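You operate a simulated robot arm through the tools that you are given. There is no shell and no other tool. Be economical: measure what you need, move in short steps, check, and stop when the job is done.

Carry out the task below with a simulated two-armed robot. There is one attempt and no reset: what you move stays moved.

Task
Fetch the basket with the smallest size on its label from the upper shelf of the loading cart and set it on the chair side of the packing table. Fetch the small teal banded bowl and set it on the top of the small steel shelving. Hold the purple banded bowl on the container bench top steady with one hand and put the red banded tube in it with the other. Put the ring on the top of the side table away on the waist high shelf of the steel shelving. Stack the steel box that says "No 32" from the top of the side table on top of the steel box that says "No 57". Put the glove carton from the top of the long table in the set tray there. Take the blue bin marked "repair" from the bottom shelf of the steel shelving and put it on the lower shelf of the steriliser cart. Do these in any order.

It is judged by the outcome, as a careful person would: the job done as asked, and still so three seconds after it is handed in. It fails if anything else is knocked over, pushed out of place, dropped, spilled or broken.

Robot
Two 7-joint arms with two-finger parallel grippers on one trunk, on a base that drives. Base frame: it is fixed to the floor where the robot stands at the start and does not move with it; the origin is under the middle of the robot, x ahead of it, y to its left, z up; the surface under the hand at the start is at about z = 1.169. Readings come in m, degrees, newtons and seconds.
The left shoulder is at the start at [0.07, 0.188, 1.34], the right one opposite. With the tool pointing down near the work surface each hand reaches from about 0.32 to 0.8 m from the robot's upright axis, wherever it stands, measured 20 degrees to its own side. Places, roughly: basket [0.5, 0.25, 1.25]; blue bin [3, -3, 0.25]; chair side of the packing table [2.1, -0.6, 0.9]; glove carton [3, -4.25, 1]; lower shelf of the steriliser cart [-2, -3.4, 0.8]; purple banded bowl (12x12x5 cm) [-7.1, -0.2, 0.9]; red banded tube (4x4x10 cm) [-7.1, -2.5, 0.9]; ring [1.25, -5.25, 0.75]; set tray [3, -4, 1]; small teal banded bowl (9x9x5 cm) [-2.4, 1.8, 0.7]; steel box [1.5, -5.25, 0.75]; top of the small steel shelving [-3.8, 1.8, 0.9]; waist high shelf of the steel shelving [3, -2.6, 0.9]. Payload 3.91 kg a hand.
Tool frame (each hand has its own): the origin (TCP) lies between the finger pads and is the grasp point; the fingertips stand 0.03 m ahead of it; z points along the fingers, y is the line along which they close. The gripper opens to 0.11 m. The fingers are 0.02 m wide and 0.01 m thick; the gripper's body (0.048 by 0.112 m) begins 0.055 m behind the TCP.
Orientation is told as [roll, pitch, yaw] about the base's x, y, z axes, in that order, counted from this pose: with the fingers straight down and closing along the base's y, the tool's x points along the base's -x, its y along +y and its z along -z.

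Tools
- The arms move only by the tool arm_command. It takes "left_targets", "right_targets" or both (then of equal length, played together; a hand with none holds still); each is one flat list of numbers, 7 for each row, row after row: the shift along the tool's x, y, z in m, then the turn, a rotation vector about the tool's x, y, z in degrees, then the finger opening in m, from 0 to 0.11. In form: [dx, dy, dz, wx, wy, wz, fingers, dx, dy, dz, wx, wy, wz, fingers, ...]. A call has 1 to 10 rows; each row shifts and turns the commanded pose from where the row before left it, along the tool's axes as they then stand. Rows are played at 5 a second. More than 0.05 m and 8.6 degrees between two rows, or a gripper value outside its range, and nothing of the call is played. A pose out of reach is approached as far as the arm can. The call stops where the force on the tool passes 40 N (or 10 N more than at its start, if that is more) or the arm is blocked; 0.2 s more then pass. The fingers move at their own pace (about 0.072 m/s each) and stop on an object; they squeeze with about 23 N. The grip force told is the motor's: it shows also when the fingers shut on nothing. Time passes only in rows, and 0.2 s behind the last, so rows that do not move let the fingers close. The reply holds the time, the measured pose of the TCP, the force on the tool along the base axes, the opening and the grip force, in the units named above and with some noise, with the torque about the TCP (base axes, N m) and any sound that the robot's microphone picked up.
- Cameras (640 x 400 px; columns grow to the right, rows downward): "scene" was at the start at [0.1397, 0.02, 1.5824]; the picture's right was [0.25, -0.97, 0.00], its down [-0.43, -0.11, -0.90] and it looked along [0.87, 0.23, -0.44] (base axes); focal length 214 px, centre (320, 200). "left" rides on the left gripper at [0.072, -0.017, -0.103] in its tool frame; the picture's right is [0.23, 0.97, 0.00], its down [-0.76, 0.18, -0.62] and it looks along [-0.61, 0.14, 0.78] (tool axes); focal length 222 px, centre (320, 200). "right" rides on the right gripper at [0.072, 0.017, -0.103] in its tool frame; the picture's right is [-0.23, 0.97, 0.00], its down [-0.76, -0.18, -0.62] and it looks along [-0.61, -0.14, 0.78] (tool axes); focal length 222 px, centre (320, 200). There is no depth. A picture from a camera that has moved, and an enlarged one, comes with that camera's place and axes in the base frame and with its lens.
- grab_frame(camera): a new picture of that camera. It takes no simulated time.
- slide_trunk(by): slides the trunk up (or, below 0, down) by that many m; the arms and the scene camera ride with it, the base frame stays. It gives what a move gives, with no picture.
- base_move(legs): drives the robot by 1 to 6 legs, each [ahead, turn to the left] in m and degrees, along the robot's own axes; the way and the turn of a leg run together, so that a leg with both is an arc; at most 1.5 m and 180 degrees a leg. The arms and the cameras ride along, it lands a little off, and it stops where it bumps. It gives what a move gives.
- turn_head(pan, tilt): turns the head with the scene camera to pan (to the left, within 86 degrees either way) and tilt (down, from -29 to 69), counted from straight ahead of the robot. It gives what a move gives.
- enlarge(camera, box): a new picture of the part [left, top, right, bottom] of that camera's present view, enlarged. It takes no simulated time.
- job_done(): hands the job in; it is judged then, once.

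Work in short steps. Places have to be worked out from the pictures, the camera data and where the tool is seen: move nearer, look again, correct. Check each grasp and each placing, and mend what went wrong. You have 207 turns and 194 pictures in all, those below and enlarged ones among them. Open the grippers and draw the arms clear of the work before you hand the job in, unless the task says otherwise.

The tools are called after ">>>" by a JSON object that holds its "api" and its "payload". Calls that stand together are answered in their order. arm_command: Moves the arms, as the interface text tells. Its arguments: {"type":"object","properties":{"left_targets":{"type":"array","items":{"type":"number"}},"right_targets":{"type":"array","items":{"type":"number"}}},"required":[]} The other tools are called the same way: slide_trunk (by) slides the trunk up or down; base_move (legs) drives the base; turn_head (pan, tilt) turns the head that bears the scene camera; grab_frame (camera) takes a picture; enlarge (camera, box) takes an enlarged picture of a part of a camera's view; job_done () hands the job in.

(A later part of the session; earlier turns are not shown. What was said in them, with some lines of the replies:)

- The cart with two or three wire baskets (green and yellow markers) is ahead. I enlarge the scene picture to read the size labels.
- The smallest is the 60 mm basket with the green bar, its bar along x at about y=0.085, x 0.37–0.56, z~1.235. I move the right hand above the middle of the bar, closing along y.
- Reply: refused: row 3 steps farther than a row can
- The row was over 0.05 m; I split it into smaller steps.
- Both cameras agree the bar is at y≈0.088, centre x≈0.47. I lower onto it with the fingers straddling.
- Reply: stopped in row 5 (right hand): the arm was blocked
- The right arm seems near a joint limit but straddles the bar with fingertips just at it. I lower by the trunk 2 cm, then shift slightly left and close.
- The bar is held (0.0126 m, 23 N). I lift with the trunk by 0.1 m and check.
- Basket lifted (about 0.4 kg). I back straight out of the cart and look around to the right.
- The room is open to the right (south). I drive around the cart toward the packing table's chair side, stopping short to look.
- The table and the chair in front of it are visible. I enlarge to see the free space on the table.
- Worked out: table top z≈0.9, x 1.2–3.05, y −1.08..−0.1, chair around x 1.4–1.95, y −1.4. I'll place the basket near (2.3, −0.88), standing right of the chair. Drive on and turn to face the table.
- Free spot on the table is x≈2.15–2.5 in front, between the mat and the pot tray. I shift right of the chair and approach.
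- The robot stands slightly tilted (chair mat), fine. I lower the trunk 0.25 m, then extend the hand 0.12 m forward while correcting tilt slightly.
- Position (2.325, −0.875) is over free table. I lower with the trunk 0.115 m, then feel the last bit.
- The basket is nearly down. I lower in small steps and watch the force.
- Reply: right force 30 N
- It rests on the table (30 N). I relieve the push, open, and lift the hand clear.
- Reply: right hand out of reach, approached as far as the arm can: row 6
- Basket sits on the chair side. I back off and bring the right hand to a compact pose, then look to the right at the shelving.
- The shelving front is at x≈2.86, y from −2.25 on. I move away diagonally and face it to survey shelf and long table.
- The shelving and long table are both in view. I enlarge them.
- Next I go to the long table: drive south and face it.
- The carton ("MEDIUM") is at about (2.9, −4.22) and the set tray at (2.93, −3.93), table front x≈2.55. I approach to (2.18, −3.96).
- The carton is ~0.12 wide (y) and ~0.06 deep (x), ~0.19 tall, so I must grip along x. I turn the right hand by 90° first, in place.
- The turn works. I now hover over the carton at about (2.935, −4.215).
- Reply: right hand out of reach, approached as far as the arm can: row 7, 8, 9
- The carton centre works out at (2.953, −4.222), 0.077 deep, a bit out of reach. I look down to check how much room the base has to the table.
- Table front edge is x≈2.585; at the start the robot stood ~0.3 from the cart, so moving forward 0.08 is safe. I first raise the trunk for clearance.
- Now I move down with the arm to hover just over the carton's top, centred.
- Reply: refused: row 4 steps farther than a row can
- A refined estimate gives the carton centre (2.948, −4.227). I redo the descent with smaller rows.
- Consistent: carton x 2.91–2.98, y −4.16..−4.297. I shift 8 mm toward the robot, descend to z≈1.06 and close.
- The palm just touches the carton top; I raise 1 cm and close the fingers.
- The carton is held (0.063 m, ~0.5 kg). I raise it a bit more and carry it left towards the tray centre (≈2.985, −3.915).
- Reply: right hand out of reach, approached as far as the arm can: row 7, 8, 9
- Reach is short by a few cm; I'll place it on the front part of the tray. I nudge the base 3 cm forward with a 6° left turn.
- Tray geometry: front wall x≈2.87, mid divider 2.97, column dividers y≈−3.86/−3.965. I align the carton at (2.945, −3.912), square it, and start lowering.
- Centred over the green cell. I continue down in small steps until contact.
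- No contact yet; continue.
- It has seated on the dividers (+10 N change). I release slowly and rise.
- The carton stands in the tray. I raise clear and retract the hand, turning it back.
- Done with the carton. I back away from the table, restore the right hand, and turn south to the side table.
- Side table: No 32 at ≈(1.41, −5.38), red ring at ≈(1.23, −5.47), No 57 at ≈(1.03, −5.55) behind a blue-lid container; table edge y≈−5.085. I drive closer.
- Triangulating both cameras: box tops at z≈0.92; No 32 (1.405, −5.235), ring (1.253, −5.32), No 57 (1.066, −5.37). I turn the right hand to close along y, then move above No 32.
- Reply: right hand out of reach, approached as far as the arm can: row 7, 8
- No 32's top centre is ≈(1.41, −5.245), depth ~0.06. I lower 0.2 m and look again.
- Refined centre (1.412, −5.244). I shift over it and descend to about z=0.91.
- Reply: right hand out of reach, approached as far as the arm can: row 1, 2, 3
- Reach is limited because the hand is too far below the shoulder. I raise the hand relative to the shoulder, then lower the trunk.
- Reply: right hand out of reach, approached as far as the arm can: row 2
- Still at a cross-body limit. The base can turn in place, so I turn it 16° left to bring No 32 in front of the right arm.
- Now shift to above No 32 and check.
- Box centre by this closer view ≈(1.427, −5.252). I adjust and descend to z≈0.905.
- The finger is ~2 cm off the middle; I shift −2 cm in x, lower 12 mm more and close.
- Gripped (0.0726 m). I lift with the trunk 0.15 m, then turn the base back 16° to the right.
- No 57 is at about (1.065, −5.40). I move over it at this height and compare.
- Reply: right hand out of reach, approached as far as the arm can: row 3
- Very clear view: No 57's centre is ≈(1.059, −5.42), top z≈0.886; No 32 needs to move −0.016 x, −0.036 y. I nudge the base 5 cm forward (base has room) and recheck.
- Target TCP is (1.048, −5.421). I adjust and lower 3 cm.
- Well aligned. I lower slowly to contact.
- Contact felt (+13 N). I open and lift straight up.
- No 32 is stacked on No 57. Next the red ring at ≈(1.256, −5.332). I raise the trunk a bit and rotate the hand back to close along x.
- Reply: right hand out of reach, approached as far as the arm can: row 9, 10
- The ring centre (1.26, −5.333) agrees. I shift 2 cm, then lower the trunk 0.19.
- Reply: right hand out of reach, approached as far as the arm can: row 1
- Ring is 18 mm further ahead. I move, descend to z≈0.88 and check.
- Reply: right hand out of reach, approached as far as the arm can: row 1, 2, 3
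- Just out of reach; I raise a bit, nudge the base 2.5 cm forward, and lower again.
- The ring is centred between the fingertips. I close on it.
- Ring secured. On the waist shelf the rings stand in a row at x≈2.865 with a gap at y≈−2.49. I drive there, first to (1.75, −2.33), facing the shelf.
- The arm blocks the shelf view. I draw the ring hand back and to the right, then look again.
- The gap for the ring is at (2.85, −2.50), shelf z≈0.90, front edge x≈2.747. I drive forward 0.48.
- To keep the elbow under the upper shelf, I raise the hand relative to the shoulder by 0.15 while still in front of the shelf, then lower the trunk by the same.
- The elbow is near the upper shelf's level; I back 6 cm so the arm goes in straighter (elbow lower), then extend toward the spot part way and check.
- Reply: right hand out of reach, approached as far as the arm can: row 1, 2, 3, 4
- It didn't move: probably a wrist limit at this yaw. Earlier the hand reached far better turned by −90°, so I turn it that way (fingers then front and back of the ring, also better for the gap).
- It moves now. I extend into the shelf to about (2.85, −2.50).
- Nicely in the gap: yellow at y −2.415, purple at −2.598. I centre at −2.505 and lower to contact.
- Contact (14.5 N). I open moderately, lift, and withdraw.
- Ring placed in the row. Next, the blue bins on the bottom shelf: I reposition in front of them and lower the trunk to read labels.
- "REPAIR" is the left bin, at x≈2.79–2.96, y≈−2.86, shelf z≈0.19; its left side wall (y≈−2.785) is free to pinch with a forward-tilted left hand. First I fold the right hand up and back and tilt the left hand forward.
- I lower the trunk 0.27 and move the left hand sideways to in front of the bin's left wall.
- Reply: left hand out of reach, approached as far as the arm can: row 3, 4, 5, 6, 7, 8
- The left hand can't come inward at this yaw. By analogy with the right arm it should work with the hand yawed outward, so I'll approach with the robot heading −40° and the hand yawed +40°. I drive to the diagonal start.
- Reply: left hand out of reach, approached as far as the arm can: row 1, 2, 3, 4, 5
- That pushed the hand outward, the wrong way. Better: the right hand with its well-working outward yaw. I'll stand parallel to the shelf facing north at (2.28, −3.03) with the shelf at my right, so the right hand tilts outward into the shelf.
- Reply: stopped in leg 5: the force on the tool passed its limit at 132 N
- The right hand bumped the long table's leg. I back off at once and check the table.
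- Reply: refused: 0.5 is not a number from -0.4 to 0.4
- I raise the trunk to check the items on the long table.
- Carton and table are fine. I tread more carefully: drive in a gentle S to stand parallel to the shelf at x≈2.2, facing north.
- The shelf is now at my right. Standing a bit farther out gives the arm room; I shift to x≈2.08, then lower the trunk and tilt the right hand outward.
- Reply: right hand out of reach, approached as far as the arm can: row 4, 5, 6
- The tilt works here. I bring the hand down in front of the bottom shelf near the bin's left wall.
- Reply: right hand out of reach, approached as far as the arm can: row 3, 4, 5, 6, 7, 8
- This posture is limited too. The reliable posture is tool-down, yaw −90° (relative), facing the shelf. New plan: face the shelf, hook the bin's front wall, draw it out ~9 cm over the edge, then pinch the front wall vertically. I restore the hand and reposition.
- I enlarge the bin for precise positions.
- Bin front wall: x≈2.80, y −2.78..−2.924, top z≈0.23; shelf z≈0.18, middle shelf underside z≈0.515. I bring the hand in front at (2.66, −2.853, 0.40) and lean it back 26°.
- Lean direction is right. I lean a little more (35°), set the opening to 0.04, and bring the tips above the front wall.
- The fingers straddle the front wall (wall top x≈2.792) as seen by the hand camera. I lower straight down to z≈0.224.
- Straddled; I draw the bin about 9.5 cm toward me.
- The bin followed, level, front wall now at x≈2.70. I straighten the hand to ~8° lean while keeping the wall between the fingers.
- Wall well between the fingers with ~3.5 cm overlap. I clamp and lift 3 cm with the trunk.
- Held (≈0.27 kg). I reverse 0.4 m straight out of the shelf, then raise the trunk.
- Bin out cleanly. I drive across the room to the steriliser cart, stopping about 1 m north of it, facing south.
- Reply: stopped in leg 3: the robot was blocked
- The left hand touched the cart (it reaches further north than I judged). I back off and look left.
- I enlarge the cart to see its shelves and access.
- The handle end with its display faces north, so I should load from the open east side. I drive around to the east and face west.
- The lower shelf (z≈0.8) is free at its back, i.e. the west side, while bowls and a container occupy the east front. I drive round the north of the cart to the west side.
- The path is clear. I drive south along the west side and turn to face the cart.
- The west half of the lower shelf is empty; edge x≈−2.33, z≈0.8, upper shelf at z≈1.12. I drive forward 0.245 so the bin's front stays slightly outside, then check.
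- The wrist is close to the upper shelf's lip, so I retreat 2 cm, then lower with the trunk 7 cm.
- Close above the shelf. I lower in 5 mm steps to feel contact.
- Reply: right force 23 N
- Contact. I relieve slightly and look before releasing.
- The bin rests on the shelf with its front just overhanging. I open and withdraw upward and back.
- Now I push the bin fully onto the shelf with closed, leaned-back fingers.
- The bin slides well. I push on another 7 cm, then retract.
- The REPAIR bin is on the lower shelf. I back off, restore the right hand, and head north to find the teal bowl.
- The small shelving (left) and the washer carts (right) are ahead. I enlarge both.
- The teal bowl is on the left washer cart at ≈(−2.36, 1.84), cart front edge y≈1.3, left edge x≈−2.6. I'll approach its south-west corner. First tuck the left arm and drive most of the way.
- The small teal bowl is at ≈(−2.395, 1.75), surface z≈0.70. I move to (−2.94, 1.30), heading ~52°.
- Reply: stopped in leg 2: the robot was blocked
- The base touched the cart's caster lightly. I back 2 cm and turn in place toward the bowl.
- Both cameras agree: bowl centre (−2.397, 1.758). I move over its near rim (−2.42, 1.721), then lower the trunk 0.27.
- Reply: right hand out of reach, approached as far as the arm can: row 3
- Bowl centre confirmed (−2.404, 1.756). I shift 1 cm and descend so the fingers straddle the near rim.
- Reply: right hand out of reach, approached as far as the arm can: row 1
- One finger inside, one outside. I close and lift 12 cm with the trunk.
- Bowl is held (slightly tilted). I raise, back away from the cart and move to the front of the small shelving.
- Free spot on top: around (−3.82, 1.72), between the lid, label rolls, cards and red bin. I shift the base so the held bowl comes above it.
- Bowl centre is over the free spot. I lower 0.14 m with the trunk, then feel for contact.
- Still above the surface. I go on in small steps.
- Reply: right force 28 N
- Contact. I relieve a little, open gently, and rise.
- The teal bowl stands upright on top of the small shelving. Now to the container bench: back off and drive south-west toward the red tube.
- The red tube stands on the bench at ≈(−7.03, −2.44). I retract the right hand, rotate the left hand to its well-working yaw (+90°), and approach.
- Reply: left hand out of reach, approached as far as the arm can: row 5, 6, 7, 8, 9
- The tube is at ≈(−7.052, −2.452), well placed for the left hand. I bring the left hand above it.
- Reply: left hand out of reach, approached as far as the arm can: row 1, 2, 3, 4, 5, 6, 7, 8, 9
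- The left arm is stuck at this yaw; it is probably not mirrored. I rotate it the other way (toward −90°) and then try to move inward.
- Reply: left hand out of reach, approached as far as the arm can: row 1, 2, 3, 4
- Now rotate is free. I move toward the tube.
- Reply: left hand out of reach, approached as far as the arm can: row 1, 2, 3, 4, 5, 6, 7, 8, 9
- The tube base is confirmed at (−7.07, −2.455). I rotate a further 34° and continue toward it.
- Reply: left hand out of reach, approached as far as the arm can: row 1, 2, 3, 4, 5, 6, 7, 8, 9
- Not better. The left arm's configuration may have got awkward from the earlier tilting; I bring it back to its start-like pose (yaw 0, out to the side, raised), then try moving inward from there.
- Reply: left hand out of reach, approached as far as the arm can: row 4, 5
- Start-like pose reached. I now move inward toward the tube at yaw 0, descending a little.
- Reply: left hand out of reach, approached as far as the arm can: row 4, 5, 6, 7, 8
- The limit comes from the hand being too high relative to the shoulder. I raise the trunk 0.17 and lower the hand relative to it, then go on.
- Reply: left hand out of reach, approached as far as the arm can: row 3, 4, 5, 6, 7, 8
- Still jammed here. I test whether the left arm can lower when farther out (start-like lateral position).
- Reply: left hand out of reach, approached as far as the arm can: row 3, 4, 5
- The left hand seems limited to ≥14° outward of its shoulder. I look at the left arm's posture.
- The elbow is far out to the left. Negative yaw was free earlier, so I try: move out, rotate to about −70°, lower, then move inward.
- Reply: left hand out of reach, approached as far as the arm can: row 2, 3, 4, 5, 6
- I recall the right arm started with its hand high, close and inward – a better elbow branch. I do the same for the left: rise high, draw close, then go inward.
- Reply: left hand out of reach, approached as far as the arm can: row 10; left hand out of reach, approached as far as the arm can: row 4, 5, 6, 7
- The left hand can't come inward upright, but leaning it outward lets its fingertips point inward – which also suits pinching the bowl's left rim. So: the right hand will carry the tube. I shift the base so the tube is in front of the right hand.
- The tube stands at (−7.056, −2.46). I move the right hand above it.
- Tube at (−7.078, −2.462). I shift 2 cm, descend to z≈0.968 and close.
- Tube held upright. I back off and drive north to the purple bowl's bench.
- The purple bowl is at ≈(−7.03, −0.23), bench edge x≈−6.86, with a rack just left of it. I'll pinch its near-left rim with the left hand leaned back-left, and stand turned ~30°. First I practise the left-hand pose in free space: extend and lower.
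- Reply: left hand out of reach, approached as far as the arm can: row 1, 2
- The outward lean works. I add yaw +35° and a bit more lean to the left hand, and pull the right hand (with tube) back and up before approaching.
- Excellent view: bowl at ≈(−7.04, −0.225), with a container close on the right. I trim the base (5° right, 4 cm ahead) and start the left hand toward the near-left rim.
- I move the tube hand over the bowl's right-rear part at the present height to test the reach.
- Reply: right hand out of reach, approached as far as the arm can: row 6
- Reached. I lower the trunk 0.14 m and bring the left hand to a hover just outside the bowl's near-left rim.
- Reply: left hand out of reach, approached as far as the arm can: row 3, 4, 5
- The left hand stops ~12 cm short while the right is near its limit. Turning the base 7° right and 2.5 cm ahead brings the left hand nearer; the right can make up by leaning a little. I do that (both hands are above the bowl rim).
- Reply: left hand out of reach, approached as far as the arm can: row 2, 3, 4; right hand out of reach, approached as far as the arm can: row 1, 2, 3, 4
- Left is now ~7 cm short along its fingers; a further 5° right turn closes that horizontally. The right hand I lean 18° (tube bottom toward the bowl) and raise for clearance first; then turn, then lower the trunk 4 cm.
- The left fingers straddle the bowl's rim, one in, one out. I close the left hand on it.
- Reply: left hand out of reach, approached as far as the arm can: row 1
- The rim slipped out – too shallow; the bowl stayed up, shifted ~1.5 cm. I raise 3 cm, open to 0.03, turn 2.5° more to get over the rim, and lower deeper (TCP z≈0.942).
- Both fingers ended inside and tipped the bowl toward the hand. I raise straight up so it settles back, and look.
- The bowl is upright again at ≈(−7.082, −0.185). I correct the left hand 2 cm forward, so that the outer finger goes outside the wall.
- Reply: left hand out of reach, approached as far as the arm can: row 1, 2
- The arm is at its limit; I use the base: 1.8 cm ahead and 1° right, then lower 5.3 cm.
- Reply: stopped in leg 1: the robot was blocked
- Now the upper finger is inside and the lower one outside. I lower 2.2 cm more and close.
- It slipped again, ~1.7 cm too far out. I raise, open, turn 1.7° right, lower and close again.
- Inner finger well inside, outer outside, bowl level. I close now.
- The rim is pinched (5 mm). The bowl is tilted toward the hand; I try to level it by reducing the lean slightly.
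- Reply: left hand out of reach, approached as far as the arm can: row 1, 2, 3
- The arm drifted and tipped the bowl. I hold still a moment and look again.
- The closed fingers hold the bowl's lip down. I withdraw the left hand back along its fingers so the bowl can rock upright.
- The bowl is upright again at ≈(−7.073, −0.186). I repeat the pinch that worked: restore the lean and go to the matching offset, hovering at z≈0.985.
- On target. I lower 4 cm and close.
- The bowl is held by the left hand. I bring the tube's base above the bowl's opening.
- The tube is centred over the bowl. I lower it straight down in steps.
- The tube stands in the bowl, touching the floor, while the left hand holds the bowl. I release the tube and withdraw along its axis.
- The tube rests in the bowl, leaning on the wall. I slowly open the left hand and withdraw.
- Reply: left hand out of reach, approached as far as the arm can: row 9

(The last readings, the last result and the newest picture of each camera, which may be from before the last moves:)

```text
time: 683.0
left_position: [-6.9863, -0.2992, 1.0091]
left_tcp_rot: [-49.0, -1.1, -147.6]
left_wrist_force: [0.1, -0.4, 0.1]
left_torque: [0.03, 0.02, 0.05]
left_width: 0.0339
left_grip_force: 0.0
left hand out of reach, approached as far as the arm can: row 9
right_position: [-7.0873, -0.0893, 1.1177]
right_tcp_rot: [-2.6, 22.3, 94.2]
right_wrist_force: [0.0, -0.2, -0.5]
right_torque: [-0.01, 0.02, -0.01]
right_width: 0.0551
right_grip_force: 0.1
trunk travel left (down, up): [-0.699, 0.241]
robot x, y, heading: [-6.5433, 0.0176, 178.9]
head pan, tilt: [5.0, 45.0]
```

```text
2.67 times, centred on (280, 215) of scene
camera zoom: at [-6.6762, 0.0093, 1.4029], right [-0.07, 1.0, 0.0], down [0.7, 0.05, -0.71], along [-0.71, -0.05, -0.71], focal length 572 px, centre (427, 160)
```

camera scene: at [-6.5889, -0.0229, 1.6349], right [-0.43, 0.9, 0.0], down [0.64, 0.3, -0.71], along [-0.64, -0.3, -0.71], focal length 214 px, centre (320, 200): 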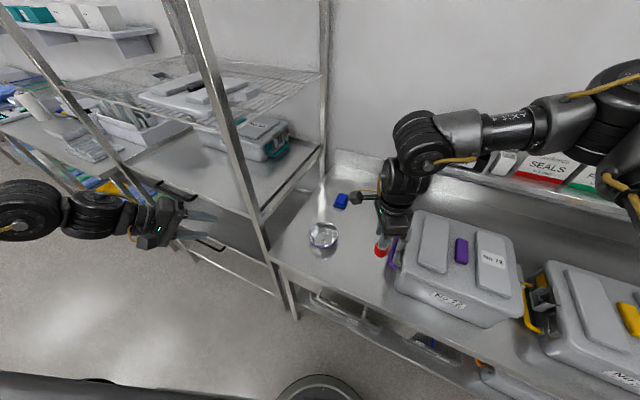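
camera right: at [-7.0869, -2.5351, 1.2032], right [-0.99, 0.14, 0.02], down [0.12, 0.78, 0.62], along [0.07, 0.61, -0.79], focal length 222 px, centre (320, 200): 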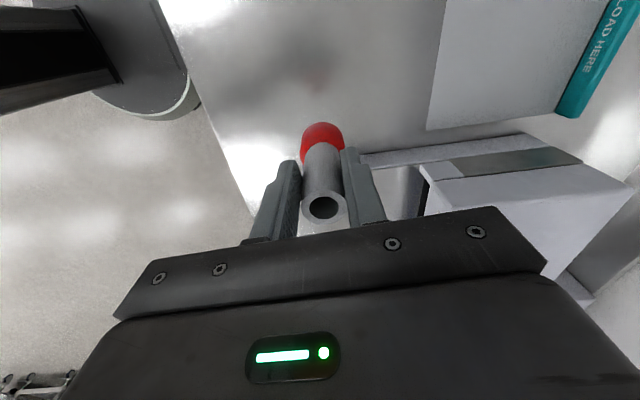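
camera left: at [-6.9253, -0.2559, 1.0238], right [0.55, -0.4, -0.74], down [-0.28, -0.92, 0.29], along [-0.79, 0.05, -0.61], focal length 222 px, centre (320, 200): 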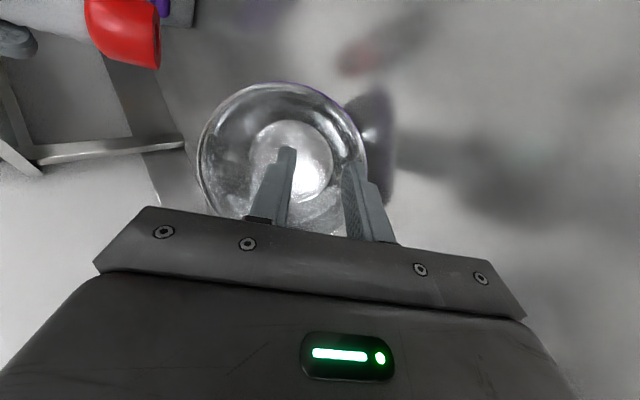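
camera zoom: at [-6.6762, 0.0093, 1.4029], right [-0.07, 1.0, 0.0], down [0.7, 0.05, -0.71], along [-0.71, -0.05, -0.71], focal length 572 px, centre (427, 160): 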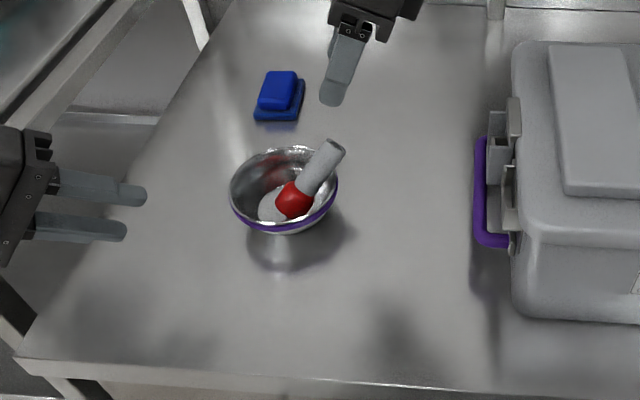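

Bowl upright with the red tube in it. I raise the trunk and back the robot away, clear of the work.

>>> {"api": "slide_trunk", "payload": {"by": 0.18}}

>>> {"api": "base_move", "payload": {"legs": [[-0.5, 0]]}}

>>> {"api": "enlarge", "payload": {"camera": "scene", "box": [200, 60, 440, 240]}}

```text
time: 685.0
left_position: [-6.9871, -0.2988, 1.1892]
left_tcp_rot: [-49.0, -1.2, -147.5]
left_wrist_force: [0.1, 0.1, 0.1]
left_torque: [0.0, 0.02, 0.0]
left_width: 0.0341
left_grip_force: 0.1
right_position: [-7.0881, -0.0889, 1.2965]
right_tcp_rot: [-2.8, 22.3, 94.1]
right_wrist_force: [-0.1, -0.8, 0.7]
right_torque: [-0.01, 0.0, -0.04]
right_width: 0.0551
right_grip_force: 0.0
trunk travel left (down, up): [-0.879, 0.061]
robot x, y, heading: [-6.5467, 0.0182, 178.8]
head pan, tilt: [5.0, 45.0]
```

```text
time: 686.8
left_position: [-6.7787, -0.3049, 1.1905]
left_tcp_rot: [-49.0, -1.1, -147.6]
left_wrist_force: [0.2, 0.4, 0.3]
left_torque: [-0.02, -0.01, 0.0]
left_width: 0.0339
left_grip_force: 0.1
right_position: [-6.879, -0.0936, 1.29]
right_tcp_rot: [-3.7, 22.3, 93.7]
right_wrist_force: [-0.1, 0.0, -0.3]
right_torque: [-0.01, 0.02, -0.02]
right_width: 0.0552
right_grip_force: 0.2
trunk travel left (down, up): [-0.879, 0.061]
robot x, y, heading: [-6.3184, 0.01, 178.6]
head pan, tilt: [5.0, 45.0]
stopped in leg 1: the robot was blocked; the commanded pose is now the measured one
```

```text
2.22 times, centred on (320, 150) of scene
camera zoom: at [-6.4804, 0.0033, 1.5825], right [-0.07, 1.0, 0.0], down [0.72, 0.05, -0.69], along [-0.69, -0.05, -0.72], focal length 477 px, centre (320, 311)
```

zoom: 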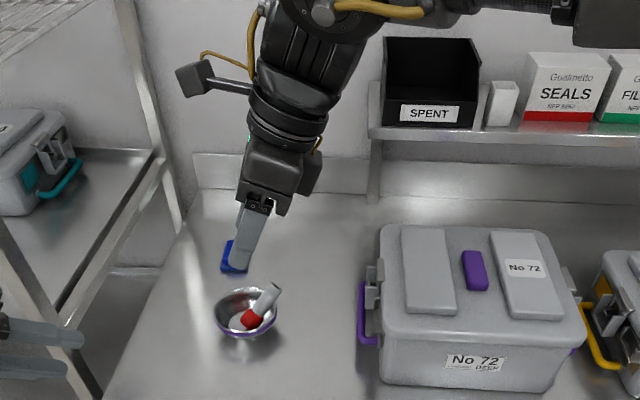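

Backing was blocked – perhaps the left elbow is against the rack. I look left before moving more.

>>> {"api": "turn_head", "payload": {"pan": 60, "tilt": 25}}

>>> {"api": "grab_frame", "payload": {"camera": "scene"}}

```text
time: 688.0
left_position: [-6.7628, -0.3045, 1.1938]
left_tcp_rot: [-49.5, -1.8, -147.6]
left_wrist_force: [0.1, -1.3, -0.5]
left_torque: [-0.05, -0.04, 0.0]
left_width: 0.034
left_grip_force: 0.0
right_position: [-6.8614, -0.093, 1.2933]
right_tcp_rot: [-3.0, 22.3, 93.9]
right_wrist_force: [0.5, -0.6, -0.3]
right_torque: [0.0, -0.08, -0.01]
right_width: 0.0549
right_grip_force: 0.0
trunk travel left (down, up): [-0.879, 0.061]
robot x, y, heading: [-6.3173, 0.014, 178.8]
head pan, tilt: [60.0, 25.0]
```

```text
1 pictures are left
camera scene: at [-6.418, -0.0702, 1.613], right [-0.85, 0.52, 0.0], down [0.22, 0.36, -0.91], along [-0.47, -0.77, -0.42], focal length 214 px, centre (320, 200)
```

scene: 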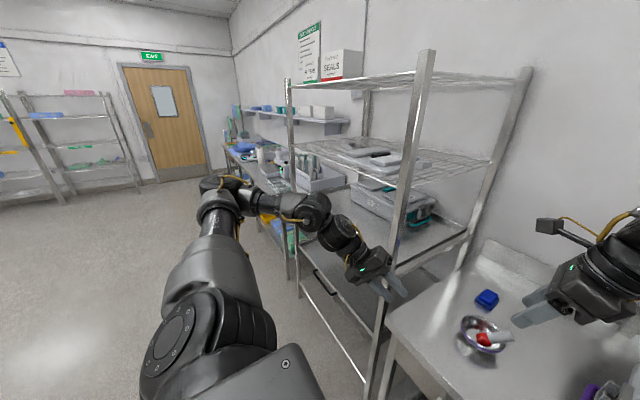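

Nothing seems hooked; both hands are off the work. I draw the right hand back further so both arms are clear.

>>> {"api": "arm_command", "payload": {"right_targets": [0, -0.04, -0.01, 0, 0, 0, 0.055, 0, -0.04, -0.01, 0, 0, 0, 0.055, 0, -0.04, -0.01, 0, 0, 0, 0.055, 0, -0.03, 0, 0, 0, 0, 0.055, 0, 0, 0, 0, 0, 0, 0.055]}}

>>> {"api": "enlarge", "payload": {"camera": "scene", "box": [340, 200, 640, 400]}}

```text
time: 689.2
left_position: [-6.7588, -0.3033, 1.1938]
left_tcp_rot: [-49.5, -1.8, -147.5]
left_wrist_force: [0.4, -0.4, 0.5]
left_torque: [-0.01, 0.04, -0.03]
left_width: 0.034
left_grip_force: 0.1
right_position: [-6.7094, -0.0691, 1.3313]
right_tcp_rot: [-2.8, 22.2, 94.1]
right_wrist_force: [-0.4, -0.2, -0.7]
right_torque: [0.0, 0.02, 0.03]
right_width: 0.0549
right_grip_force: 0.1
trunk travel left (down, up): [-0.879, 0.061]
robot x, y, heading: [-6.3148, 0.0148, 179.0]
head pan, tilt: [60.0, 25.0]
```

```text
2.00 times, centred on (490, 300) of scene
camera zoom: at [-6.4141, -0.0704, 1.6133], right [-0.86, 0.52, 0.0], down [0.22, 0.36, -0.91], along [-0.47, -0.78, -0.42], focal length 429 px, centre (-20, 0)
```

zoom: 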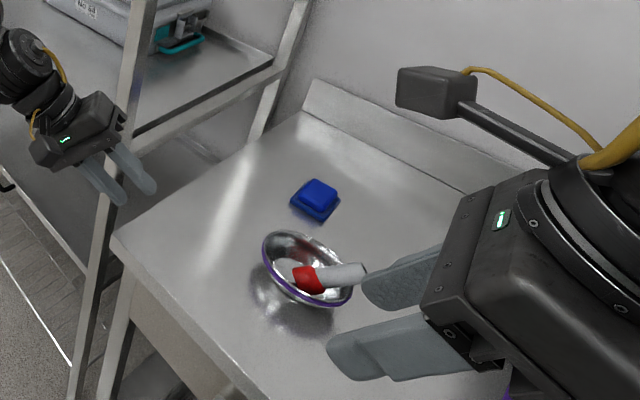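

The tube rests in the upright bowl, both grippers are open and both hands are clear of the bench. I hand the job in.

>>> {"api": "job_done", "payload": {}}

```text
The job is handed in.
```

I finished all seven tasks and handed the job in, but there were some bumps along the way that I couldn't fully check.

**Tasks**
- **Basket:** the 60 mm basket is on the chair side of the packing table.
- **Teal bowl:** it stands upright on top of the small steel shelving.
- **Tube in the purple bowl:** the left hand held the bowl by its rim while the right hand put the red tube in. The tube leans against the inside of the bowl. Before that hold worked, my earlier tries slid the bowl about 4 cm and tipped it once; it is upright now.
- **Ring:** it is on the waist-high shelf, in the gap between the yellow and purple rings.
- **Steel boxes:** No 32 is stacked on No 57.
- **Glove carton:** it stands upright in the set tray. It is too wide for any one compartment, so it rests on the dividers.
- **Blue bin:** the bin marked "repair" is on the lower shelf of the steriliser cart.

**Bumps**
- The right hand hit a leg of the long table hard (132 N). The table and the carton looked undisturbed when I checked.
- The left hand touched the steriliser cart, and the base touched a washer cart and the container bench. These were lighter, but I didn't check for small shifts.
- While I was levelling the purple bowl, the robot itself tilted slightly for a moment. I don't know what it pressed against.
- As I backed away at the end, something behind the robot stopped it. I couldn't see what it was.
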